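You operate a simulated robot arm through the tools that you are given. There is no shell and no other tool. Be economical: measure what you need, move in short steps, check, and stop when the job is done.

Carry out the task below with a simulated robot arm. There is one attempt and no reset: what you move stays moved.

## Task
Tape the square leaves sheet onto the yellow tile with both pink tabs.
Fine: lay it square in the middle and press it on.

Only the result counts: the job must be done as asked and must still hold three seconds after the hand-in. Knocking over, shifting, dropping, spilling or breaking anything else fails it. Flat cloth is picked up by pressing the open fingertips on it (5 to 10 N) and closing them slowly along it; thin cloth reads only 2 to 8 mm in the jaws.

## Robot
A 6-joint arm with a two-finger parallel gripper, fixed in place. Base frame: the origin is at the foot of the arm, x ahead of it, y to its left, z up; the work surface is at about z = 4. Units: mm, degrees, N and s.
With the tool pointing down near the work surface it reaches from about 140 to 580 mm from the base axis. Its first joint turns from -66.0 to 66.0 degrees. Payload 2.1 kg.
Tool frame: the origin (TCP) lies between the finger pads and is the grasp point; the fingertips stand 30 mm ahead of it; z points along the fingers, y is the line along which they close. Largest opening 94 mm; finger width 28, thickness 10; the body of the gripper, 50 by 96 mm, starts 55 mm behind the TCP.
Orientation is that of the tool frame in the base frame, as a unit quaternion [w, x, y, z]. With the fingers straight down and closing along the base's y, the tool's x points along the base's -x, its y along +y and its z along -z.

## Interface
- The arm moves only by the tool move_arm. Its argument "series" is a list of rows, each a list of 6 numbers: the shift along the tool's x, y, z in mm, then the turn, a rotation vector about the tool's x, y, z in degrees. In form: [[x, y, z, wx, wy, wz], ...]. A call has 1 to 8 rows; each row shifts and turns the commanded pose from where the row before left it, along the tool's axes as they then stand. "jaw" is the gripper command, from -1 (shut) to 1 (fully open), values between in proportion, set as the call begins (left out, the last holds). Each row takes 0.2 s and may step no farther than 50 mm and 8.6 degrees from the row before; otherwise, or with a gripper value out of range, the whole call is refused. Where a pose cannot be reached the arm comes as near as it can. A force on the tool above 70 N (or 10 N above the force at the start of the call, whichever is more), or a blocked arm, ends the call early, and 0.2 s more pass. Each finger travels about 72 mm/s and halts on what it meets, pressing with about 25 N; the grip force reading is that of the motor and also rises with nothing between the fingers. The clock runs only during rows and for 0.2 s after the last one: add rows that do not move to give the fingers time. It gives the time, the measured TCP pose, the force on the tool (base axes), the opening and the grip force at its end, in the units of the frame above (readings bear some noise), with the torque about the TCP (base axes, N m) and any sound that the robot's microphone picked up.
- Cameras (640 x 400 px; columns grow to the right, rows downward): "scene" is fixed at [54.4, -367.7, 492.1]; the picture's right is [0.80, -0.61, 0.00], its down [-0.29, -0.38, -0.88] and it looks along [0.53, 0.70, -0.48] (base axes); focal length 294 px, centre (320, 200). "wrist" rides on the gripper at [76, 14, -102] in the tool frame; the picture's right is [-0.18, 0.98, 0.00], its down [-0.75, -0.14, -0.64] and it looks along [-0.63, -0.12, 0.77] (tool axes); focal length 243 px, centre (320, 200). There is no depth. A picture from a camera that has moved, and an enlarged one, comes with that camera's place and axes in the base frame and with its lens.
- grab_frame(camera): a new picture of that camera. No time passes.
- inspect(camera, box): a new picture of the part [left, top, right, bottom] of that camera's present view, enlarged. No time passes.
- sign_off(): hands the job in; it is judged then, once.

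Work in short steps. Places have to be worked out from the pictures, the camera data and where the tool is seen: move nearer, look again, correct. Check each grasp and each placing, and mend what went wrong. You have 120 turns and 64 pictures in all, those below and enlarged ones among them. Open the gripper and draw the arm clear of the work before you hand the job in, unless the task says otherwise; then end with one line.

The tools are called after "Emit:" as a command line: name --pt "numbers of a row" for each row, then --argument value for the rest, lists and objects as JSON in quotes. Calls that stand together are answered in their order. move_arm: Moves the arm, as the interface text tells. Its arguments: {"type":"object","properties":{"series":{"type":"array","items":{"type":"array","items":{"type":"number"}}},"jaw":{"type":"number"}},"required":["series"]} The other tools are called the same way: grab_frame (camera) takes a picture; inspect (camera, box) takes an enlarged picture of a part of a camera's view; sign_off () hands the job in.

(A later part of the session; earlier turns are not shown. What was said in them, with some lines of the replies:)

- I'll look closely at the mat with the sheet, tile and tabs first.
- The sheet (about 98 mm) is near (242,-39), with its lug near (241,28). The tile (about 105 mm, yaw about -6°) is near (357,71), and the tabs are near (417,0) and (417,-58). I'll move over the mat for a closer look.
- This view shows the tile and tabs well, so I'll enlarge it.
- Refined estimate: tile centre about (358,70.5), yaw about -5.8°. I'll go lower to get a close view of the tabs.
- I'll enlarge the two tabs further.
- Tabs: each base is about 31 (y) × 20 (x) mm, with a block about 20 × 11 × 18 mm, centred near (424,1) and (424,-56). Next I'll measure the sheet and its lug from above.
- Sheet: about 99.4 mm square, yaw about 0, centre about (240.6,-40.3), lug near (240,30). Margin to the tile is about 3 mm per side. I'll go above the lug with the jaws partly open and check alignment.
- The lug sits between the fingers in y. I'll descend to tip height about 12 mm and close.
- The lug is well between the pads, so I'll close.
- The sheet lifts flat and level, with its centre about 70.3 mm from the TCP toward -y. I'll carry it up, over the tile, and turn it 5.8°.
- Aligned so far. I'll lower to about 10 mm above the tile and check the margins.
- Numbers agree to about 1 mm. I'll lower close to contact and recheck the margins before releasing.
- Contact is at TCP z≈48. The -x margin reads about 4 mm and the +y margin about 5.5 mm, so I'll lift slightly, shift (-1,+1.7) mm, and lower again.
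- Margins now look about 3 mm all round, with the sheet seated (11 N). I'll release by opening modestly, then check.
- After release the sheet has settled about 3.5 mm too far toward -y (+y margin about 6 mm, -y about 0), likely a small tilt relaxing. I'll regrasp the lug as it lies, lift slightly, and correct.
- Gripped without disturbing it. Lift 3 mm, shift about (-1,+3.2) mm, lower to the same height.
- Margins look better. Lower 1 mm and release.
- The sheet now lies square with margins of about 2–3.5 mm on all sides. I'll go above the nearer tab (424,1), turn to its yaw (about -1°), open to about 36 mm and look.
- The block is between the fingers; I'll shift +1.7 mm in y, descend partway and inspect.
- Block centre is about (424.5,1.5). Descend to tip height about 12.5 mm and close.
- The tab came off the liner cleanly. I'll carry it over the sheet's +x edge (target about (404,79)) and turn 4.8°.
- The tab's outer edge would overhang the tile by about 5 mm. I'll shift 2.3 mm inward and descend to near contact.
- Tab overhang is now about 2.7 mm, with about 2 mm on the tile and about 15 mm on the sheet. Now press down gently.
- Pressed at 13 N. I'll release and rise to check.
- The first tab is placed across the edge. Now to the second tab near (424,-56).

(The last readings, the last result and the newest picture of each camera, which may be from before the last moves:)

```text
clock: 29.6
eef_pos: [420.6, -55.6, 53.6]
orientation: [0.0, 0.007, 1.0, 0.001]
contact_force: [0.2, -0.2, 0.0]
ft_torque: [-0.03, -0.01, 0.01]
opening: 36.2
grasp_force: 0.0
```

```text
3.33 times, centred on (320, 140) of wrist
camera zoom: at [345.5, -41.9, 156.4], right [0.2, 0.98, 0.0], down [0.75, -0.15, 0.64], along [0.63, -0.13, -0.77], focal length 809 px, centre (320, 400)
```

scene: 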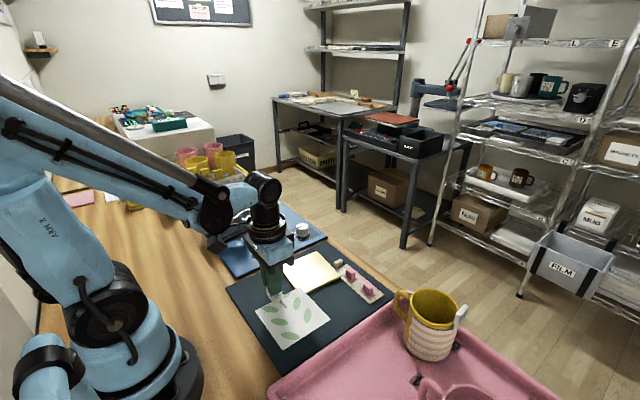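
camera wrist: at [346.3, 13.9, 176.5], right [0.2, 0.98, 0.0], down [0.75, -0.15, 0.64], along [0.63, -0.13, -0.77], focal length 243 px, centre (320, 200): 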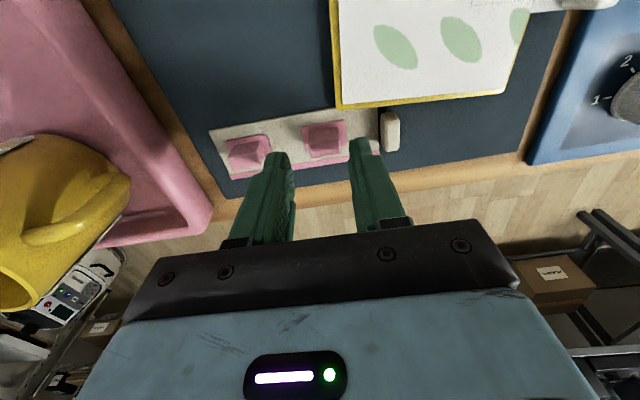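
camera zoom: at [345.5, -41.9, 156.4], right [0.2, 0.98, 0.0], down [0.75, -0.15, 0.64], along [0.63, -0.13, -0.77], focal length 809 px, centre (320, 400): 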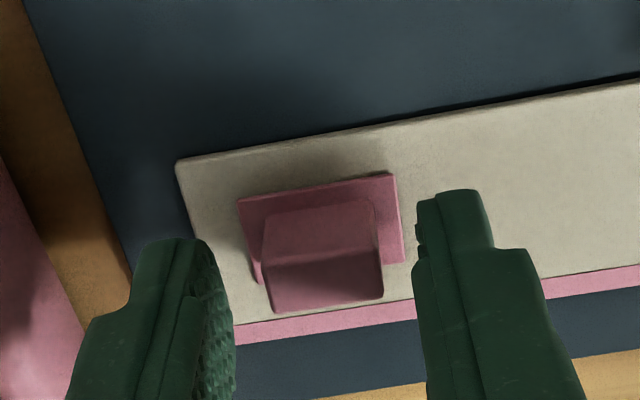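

The view nearly matches the first grasp. Same descent with a 2 mm x shift, then close and lift.

Emit:
move_arm --pt "-2 0.3 6 0 0 0" --pt "0 0 5.5 0 0 0" --pt "0 0 0 0 0 0"

Emit:
move_arm --pt "0 0 0 0 0 0" --pt "0 0 0 0 0 0" --jaw -1

Emit:
move_arm --pt "0 0 -2 0 0 0" --pt "0 0 -10 0 0 0" --pt "0 0 -30 0 0 0" --pt "0 0 0 0 0 0"

Emit:
inspect --camera "wrist" --box '[200, 60, 440, 220]'

```text
clock: 30.4
eef_pos: [423.3, -57.1, 43.0]
orientation: [0.0, 0.007, 1.0, -0.001]
contact_force: [0.4, -0.6, -0.3]
ft_torque: [-0.02, 0.04, 0.03]
opening: 36.2
grasp_force: 0.1
```

```text
clock: 31.0
eef_pos: [422.7, -57.9, 43.0]
orientation: [-0.001, 0.007, 1.0, 0.0]
contact_force: [0.4, 0.3, 0.5]
ft_torque: [-0.03, 0.0, 0.05]
opening: 19.6
grasp_force: 25.3
```

```text
clock: 32.0
eef_pos: [420.7, -56.1, 86.1]
orientation: [-0.001, 0.006, 1.0, 0.001]
contact_force: [-0.1, -0.7, -0.2]
ft_torque: [0.0, -0.02, -0.01]
opening: 19.5
grasp_force: 25.6
```

```text
2.50 times, centred on (320, 140) of wrist
camera zoom: at [346.8, -41.5, 186.9], right [0.2, 0.98, 0.0], down [0.75, -0.15, 0.64], along [0.63, -0.13, -0.77], focal length 606 px, centre (320, 350)
```

zoom: 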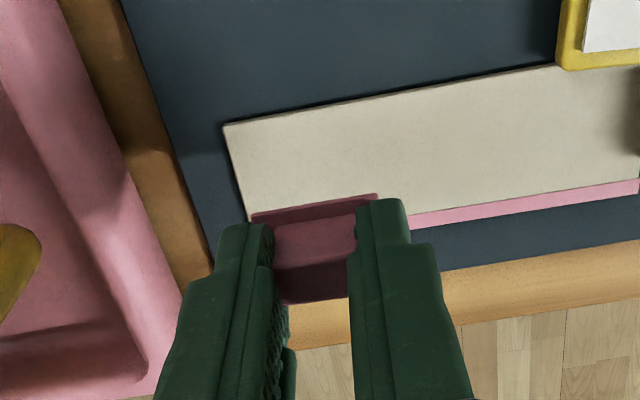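

The second tab is held. Carry it over to the sheet's -x edge (target about (312,77)), turn 5°, and lower partway.

Emit:
move_arm --pt "28 33 0 0 0 0" --pt "28 33 0 0 0 0" --pt "28 33 0 0 0 0" --pt "28 33 0 0 0 0" --pt "0 0 0 0 0 5" --pt "0 0 23 0 0 0" --pt "0 0 0 0 0 0"

Emit:
inspect --camera "wrist" --box '[180, 40, 460, 220]'

Emit:
inspect --camera "scene" --box '[265, 230, 365, 300]'

```text
clock: 33.6
eef_pos: [310.8, 76.9, 61.7]
orientation: [0.0, 0.05, 0.999, 0.0]
contact_force: [0.2, -0.3, 0.0]
ft_torque: [0.02, -0.04, 0.01]
opening: 19.5
grasp_force: 25.4
```

```text
2.22 times, centred on (320, 130) of wrist
camera zoom: at [238.3, 98.1, 163.9], right [0.28, 0.96, 0.0], down [0.74, -0.22, 0.64], along [0.62, -0.18, -0.77], focal length 539 px, centre (320, 356)
```

zoom: 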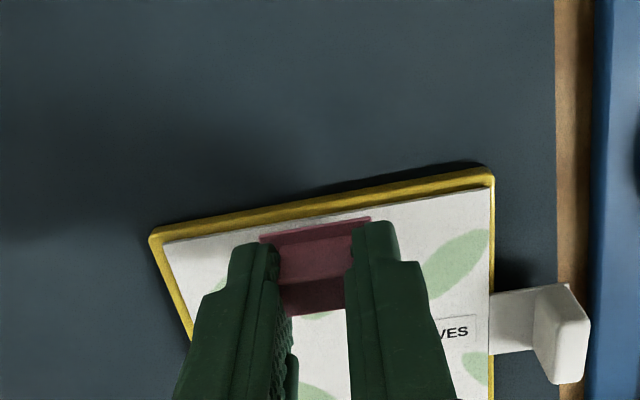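

```text
5.71 times, centred on (315, 265) of scene
camera zoom: at [54.4, -367.7, 492.1], right [0.8, -0.61, 0.0], down [-0.29, -0.38, -0.88], along [0.53, 0.7, -0.48], focal length 1679 px, centre (349, -171)
```

zoom: 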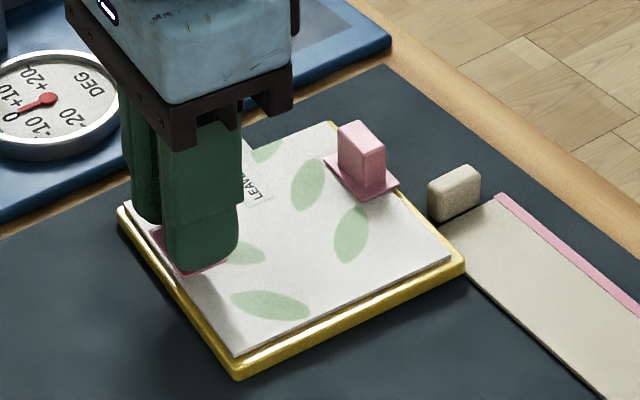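

The tab edge sits about at the tile edge; I'll shift 2.7 mm outward so it spans the margin, and descend.

Emit:
move_arm --pt "2.7 0 0 0 0 0" --pt "0 0 9 0 0 0" --pt "0 0 0 0 0 0"

Emit:
inspect --camera "wrist" --box '[220, 80, 420, 220]'

Emit:
inspect --camera "scene" --box '[275, 250, 325, 290]'

```text
clock: 34.4
eef_pos: [308.9, 77.5, 53.2]
orientation: [0.0, 0.051, 0.999, 0.0]
contact_force: [-0.3, 0.1, 0.2]
ft_torque: [-0.01, 0.0, 0.05]
opening: 19.4
grasp_force: 25.1
```

```text
2.86 times, centred on (320, 150) of wrist
camera zoom: at [236.1, 98.4, 154.7], right [0.28, 0.96, 0.0], down [0.74, -0.22, 0.64], along [0.62, -0.18, -0.77], focal length 693 px, centre (320, 343)
```

zoom: 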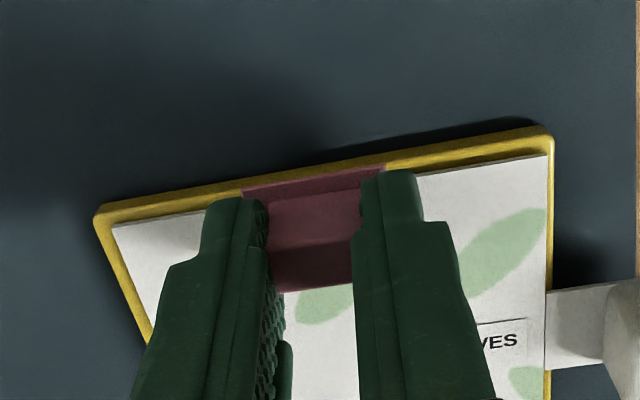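

```text
10.00 times, centred on (300, 270) of scene
camera zoom: at [54.4, -367.7, 492.1], right [0.8, -0.61, 0.0], down [-0.29, -0.38, -0.88], along [0.53, 0.7, -0.48], focal length 2938 px, centre (520, -500)
```

zoom: 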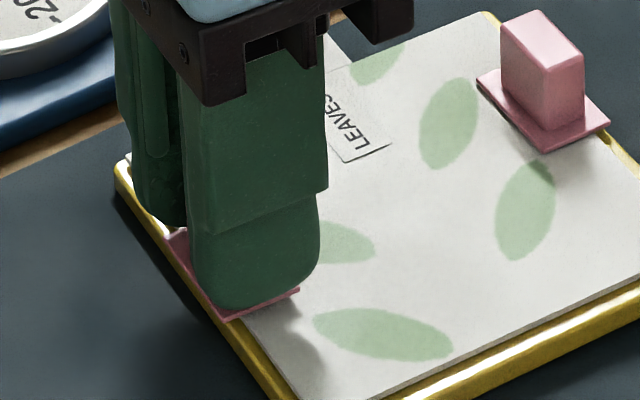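

The tab edge will land about flush with the tile edge. I'll shift 1 mm more outward and press down.

Emit:
move_arm --pt "1 0 0 0 0 0" --pt "0 0 2 0 0 0" --pt "0 0 1.5 0 0 0" --pt "0 0 0 0 0 0"

```text
clock: 35.4
eef_pos: [309.1, 77.0, 49.2]
orientation: [0.0, 0.051, 0.999, 0.001]
contact_force: [-0.3, -0.2, -0.5]
ft_torque: [0.04, 0.01, 0.03]
opening: 19.5
grasp_force: 24.6
```

No contact yet; I'll go down in small steps.

Emit:
move_arm --pt "0 0 1 0 0 0" --pt "0 0 0 0 0 0"

Emit:
move_arm --pt "0 0 1 0 0 0" --pt "0 0 0 0 0 0"

```text
clock: 36.0
eef_pos: [308.8, 77.3, 48.2]
orientation: [0.0, 0.05, 0.999, 0.0]
contact_force: [-0.1, -0.2, 5.6]
ft_torque: [0.03, -0.03, 0.03]
opening: 19.3
grasp_force: 25.5
```

```text
clock: 36.6
eef_pos: [308.7, 76.6, 47.8]
orientation: [0.0, 0.051, 0.999, -0.001]
contact_force: [-1.3, -0.4, 18.4]
ft_torque: [-0.02, -0.1, 0.0]
opening: 19.4
grasp_force: 24.9
```

Pressed at 18 N. Release, rise, and check.

Emit:
move_arm --pt "0 0 0 0 0 0" --pt "0 0 0 0 0 0" --jaw -0.4

Emit:
move_arm --pt "0 0 -20 0 0 0" --pt "0 0 -40 0 0 0" --pt "30 0 -30 0 0 0" --pt "30 0 0 0 0 0" --pt "0 0 0 0 0 0"

Emit:
inspect --camera "scene" --box '[265, 230, 365, 300]'

Emit:
inspect --camera "wrist" --box '[220, 40, 420, 200]'

```text
clock: 37.2
eef_pos: [308.2, 77.1, 48.8]
orientation: [0.001, 0.051, 0.999, 0.0]
contact_force: [0.2, -0.3, -0.3]
ft_torque: [-0.01, 0.03, 0.03]
opening: 28.2
grasp_force: 0.0
```

```text
clock: 38.4
eef_pos: [249.5, 83.8, 138.5]
orientation: [0.0, 0.05, 0.999, 0.0]
contact_force: [-0.4, 0.0, 0.2]
ft_torque: [0.0, 0.0, -0.02]
opening: 27.9
grasp_force: 0.2
```

```text
5.71 times, centred on (315, 265) of scene
camera zoom: at [54.4, -367.7, 492.1], right [0.8, -0.61, 0.0], down [-0.29, -0.38, -0.88], along [0.53, 0.7, -0.48], focal length 1679 px, centre (349, -171)
```

zoom: 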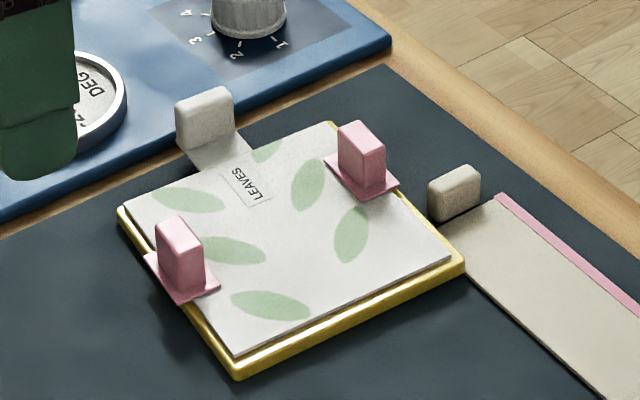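

```text
2.50 times, centred on (320, 120) of wrist
camera zoom: at [175.3, 104.3, 240.1], right [0.28, 0.96, 0.0], down [0.74, -0.22, 0.64], along [0.62, -0.18, -0.77], focal length 606 px, centre (320, 400)
```

zoom: 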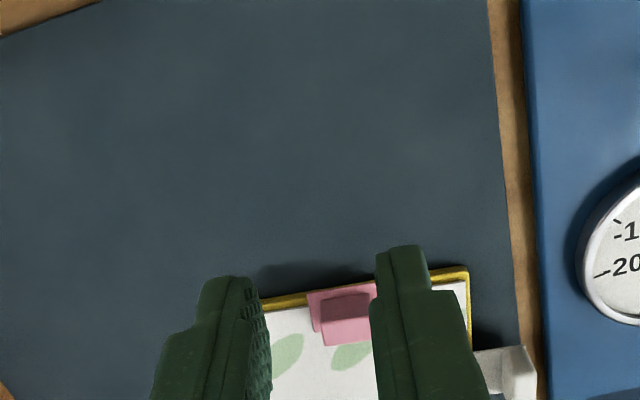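

Both tabs straddle sheet and tile, and the sheet hasn't moved. Now I'll press the sheet centre with closed fingertips.

Emit:
move_arm --pt "-36.5 -1 0 0 0 0" --pt "-36.5 -1 0 0 0 0" --pt "-36.4 -1 0 0 0 0" --pt "0 0 40 0 0 0" --pt "0 0 30 0 0 0" --pt "0 0 18 0 0 0" --pt "0 0 0 0 0 0" --jaw -1

Emit:
move_arm --pt "0 0 2 0 0 0" --pt "0 0 2 0 0 0" --pt "0 0 0 0 0 0"

```text
clock: 40.0
eef_pos: [357.6, 69.0, 49.5]
orientation: [0.0, 0.051, 0.999, 0.0]
contact_force: [-0.4, 0.2, 0.7]
ft_torque: [0.01, -0.02, 0.03]
opening: 0.3
grasp_force: 24.8
```

```text
clock: 40.8
eef_pos: [358.5, 70.1, 45.7]
orientation: [0.0, 0.05, 0.999, 0.0]
contact_force: [0.2, 0.2, -0.7]
ft_torque: [0.0, 0.02, 0.01]
opening: 0.3
grasp_force: 25.1
```

Not yet touching; continue in 1 mm steps.

Emit:
move_arm --pt "0 0 1 0 0 0" --pt "0 0 1 0 0 0" --pt "0 0 0 0 0 0"

Emit:
move_arm --pt "0 0 1 0 0 0" --pt "0 0 0 0 0 0"

```text
clock: 41.6
eef_pos: [358.4, 69.8, 44.5]
orientation: [0.0, 0.05, 0.999, 0.0]
contact_force: [1.3, -1.3, 13.0]
ft_torque: [-0.06, -0.15, -0.03]
opening: 0.0
grasp_force: 24.6
```

```text
clock: 42.2
eef_pos: [358.1, 69.5, 44.0]
orientation: [0.0, 0.05, 0.999, 0.0]
contact_force: [0.1, 0.0, 35.0]
ft_torque: [-0.03, -0.4, -0.05]
opening: 0.2
grasp_force: 24.8
```

Sheet pressed. For security I'll also press on top of each tab block, starting with the +x one.

Emit:
move_arm --pt "0 0 -30 0 0 0" --pt "0 0 -16 0 0 0" --pt "-45 13.5 0 0 0 0" --pt "0 0 20 0 0 0" --pt "0 0 0 0 0 0"

Emit:
move_arm --pt "0 0 2 0 0 0" --pt "0 0 2 0 0 0" --pt "0 0 0 0 0 0"

Emit:
inspect --camera "scene" --box '[275, 215, 375, 295]'

```text
clock: 43.4
eef_pos: [404.4, 77.8, 69.3]
orientation: [0.0, 0.051, 0.999, 0.0]
contact_force: [0.0, -0.7, -0.5]
ft_torque: [0.01, 0.02, -0.01]
opening: 0.0
grasp_force: 24.7
```

```text
clock: 44.2
eef_pos: [402.9, 78.3, 65.5]
orientation: [0.0, 0.051, 0.999, 0.0]
contact_force: [1.0, 1.2, 4.9]
ft_torque: [0.04, -0.01, 0.01]
opening: 0.0
grasp_force: 25.3
```

```text
5.00 times, centred on (325, 255) of scene
camera zoom: at [54.4, -367.7, 492.1], right [0.8, -0.61, 0.0], down [-0.29, -0.38, -0.88], along [0.53, 0.7, -0.48], focal length 1469 px, centre (295, -75)
```

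zoom: 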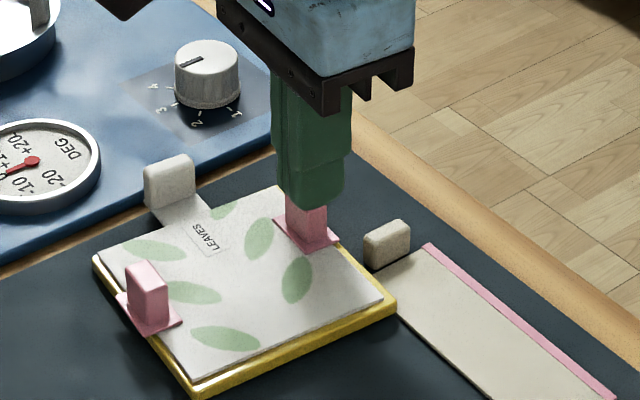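

On top of the first block at 5 N. Press 1 mm more, then do the other block at about (312,77).

Emit:
move_arm --pt "0 0 1 0 0 0" --pt "0 0 0 0 0 0" --pt "0 0 0 0 0 0"

Emit:
move_arm --pt "0 0 -25 0 0 0" --pt "46 -5.5 0 0 0 0" --pt "46 -5.5 0 0 0 0" --pt "0 0 21 0 0 0" --pt "0 0 0 0 0 0"

Emit:
move_arm --pt "0 0 2 0 0 0" --pt "0 0 1.5 0 0 0" --pt "0 0 0 0 0 0"

```text
clock: 45.0
eef_pos: [403.7, 78.5, 63.5]
orientation: [0.0, 0.051, 0.999, 0.0]
contact_force: [0.9, -0.4, 17.5]
ft_torque: [-0.03, 0.06, -0.01]
opening: 0.0
grasp_force: 25.1
```

```text
clock: 46.2
eef_pos: [311.5, 77.2, 67.5]
orientation: [0.0, 0.05, 0.999, 0.0]
contact_force: [0.2, -0.5, 0.2]
ft_torque: [0.01, 0.0, -0.01]
opening: 0.0
grasp_force: 24.8
```

```text
clock: 47.0
eef_pos: [311.1, 75.9, 65.3]
orientation: [0.0, 0.051, 0.999, 0.0]
contact_force: [-0.8, -0.2, 1.8]
ft_torque: [0.0, -0.02, 0.0]
opening: 0.2
grasp_force: 25.1
```

Contact is just starting; press about 1.3 mm more, then retreat upward and away with the gripper open.

Emit:
move_arm --pt "0 0 1.3 0 0 0" --pt "0 0 0 0 0 0" --pt "0 0 0 0 0 0"

Emit:
move_arm --pt "0 0 -40 0 0 0" --pt "0 0 -50 0 0 0" --pt "0 0 -50 0 0 0" --pt "25 0 -40 0 0 0" --pt "25 0 0 0 0 0" --pt "0 0 0 0 0 0"

Emit:
move_arm --pt "0 0 0 0 0 0" --pt "0 0 0 0 0 0" --pt "0 0 0 0 0 0" --pt "0 0 0 0 0 0" --jaw 1

Emit:
inspect --camera "scene" --box '[265, 230, 365, 300]'

Emit:
grab_frame --camera "wrist"

```text
clock: 47.8
eef_pos: [310.6, 76.0, 63.5]
orientation: [0.0, 0.051, 0.999, 0.0]
contact_force: [0.4, -0.3, 9.2]
ft_torque: [0.0, -0.01, 0.0]
opening: 0.2
grasp_force: 24.9
```

```text
clock: 49.2
eef_pos: [260.4, 82.1, 242.5]
orientation: [0.001, 0.051, 0.999, 0.001]
contact_force: [-1.3, -0.5, -0.5]
ft_torque: [-0.04, 0.0, -0.04]
opening: 0.1
grasp_force: 25.5
```

```text
clock: 50.2
eef_pos: [261.1, 82.0, 242.5]
orientation: [0.0, 0.05, 0.999, -0.001]
contact_force: [0.9, 0.2, -0.5]
ft_torque: [0.05, 0.03, 0.02]
opening: 94.0
grasp_force: 0.0
```

```text
5.71 times, centred on (315, 265) of scene
camera zoom: at [54.4, -367.7, 492.1], right [0.8, -0.61, 0.0], down [-0.29, -0.38, -0.88], along [0.53, 0.7, -0.48], focal length 1679 px, centre (349, -171)
```

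zoom: 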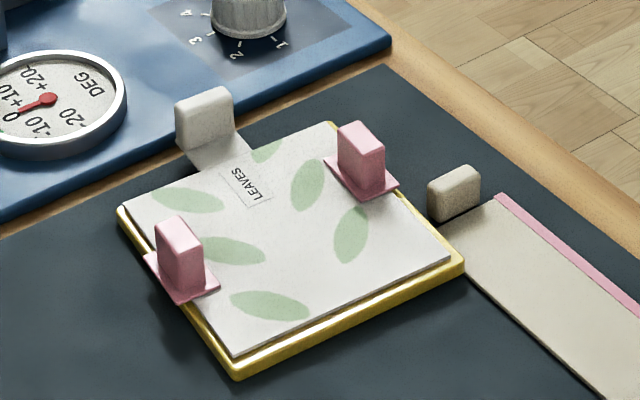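

```text
12 pictures are left
camera wrist: at [187.3, 103.3, 344.6], right [0.28, 0.96, 0.0], down [0.74, -0.22, 0.64], along [0.62, -0.18, -0.77], focal length 243 px, centre (320, 200)
```

wrist: 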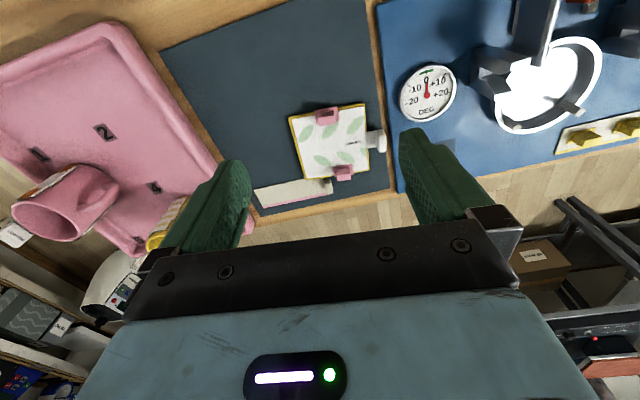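

The sheet lies square and centred on the tile, both tabs are pressed across opposite edges, and the arm is clear with the gripper open. Handing in.

Emit:
sign_off

```text
The job is handed in.
```

The leaves sheet lies square in the middle of the yellow tile, pressed down and taped with both pink tabs across its two opposite edges; I've handed it in but haven't had a result back.
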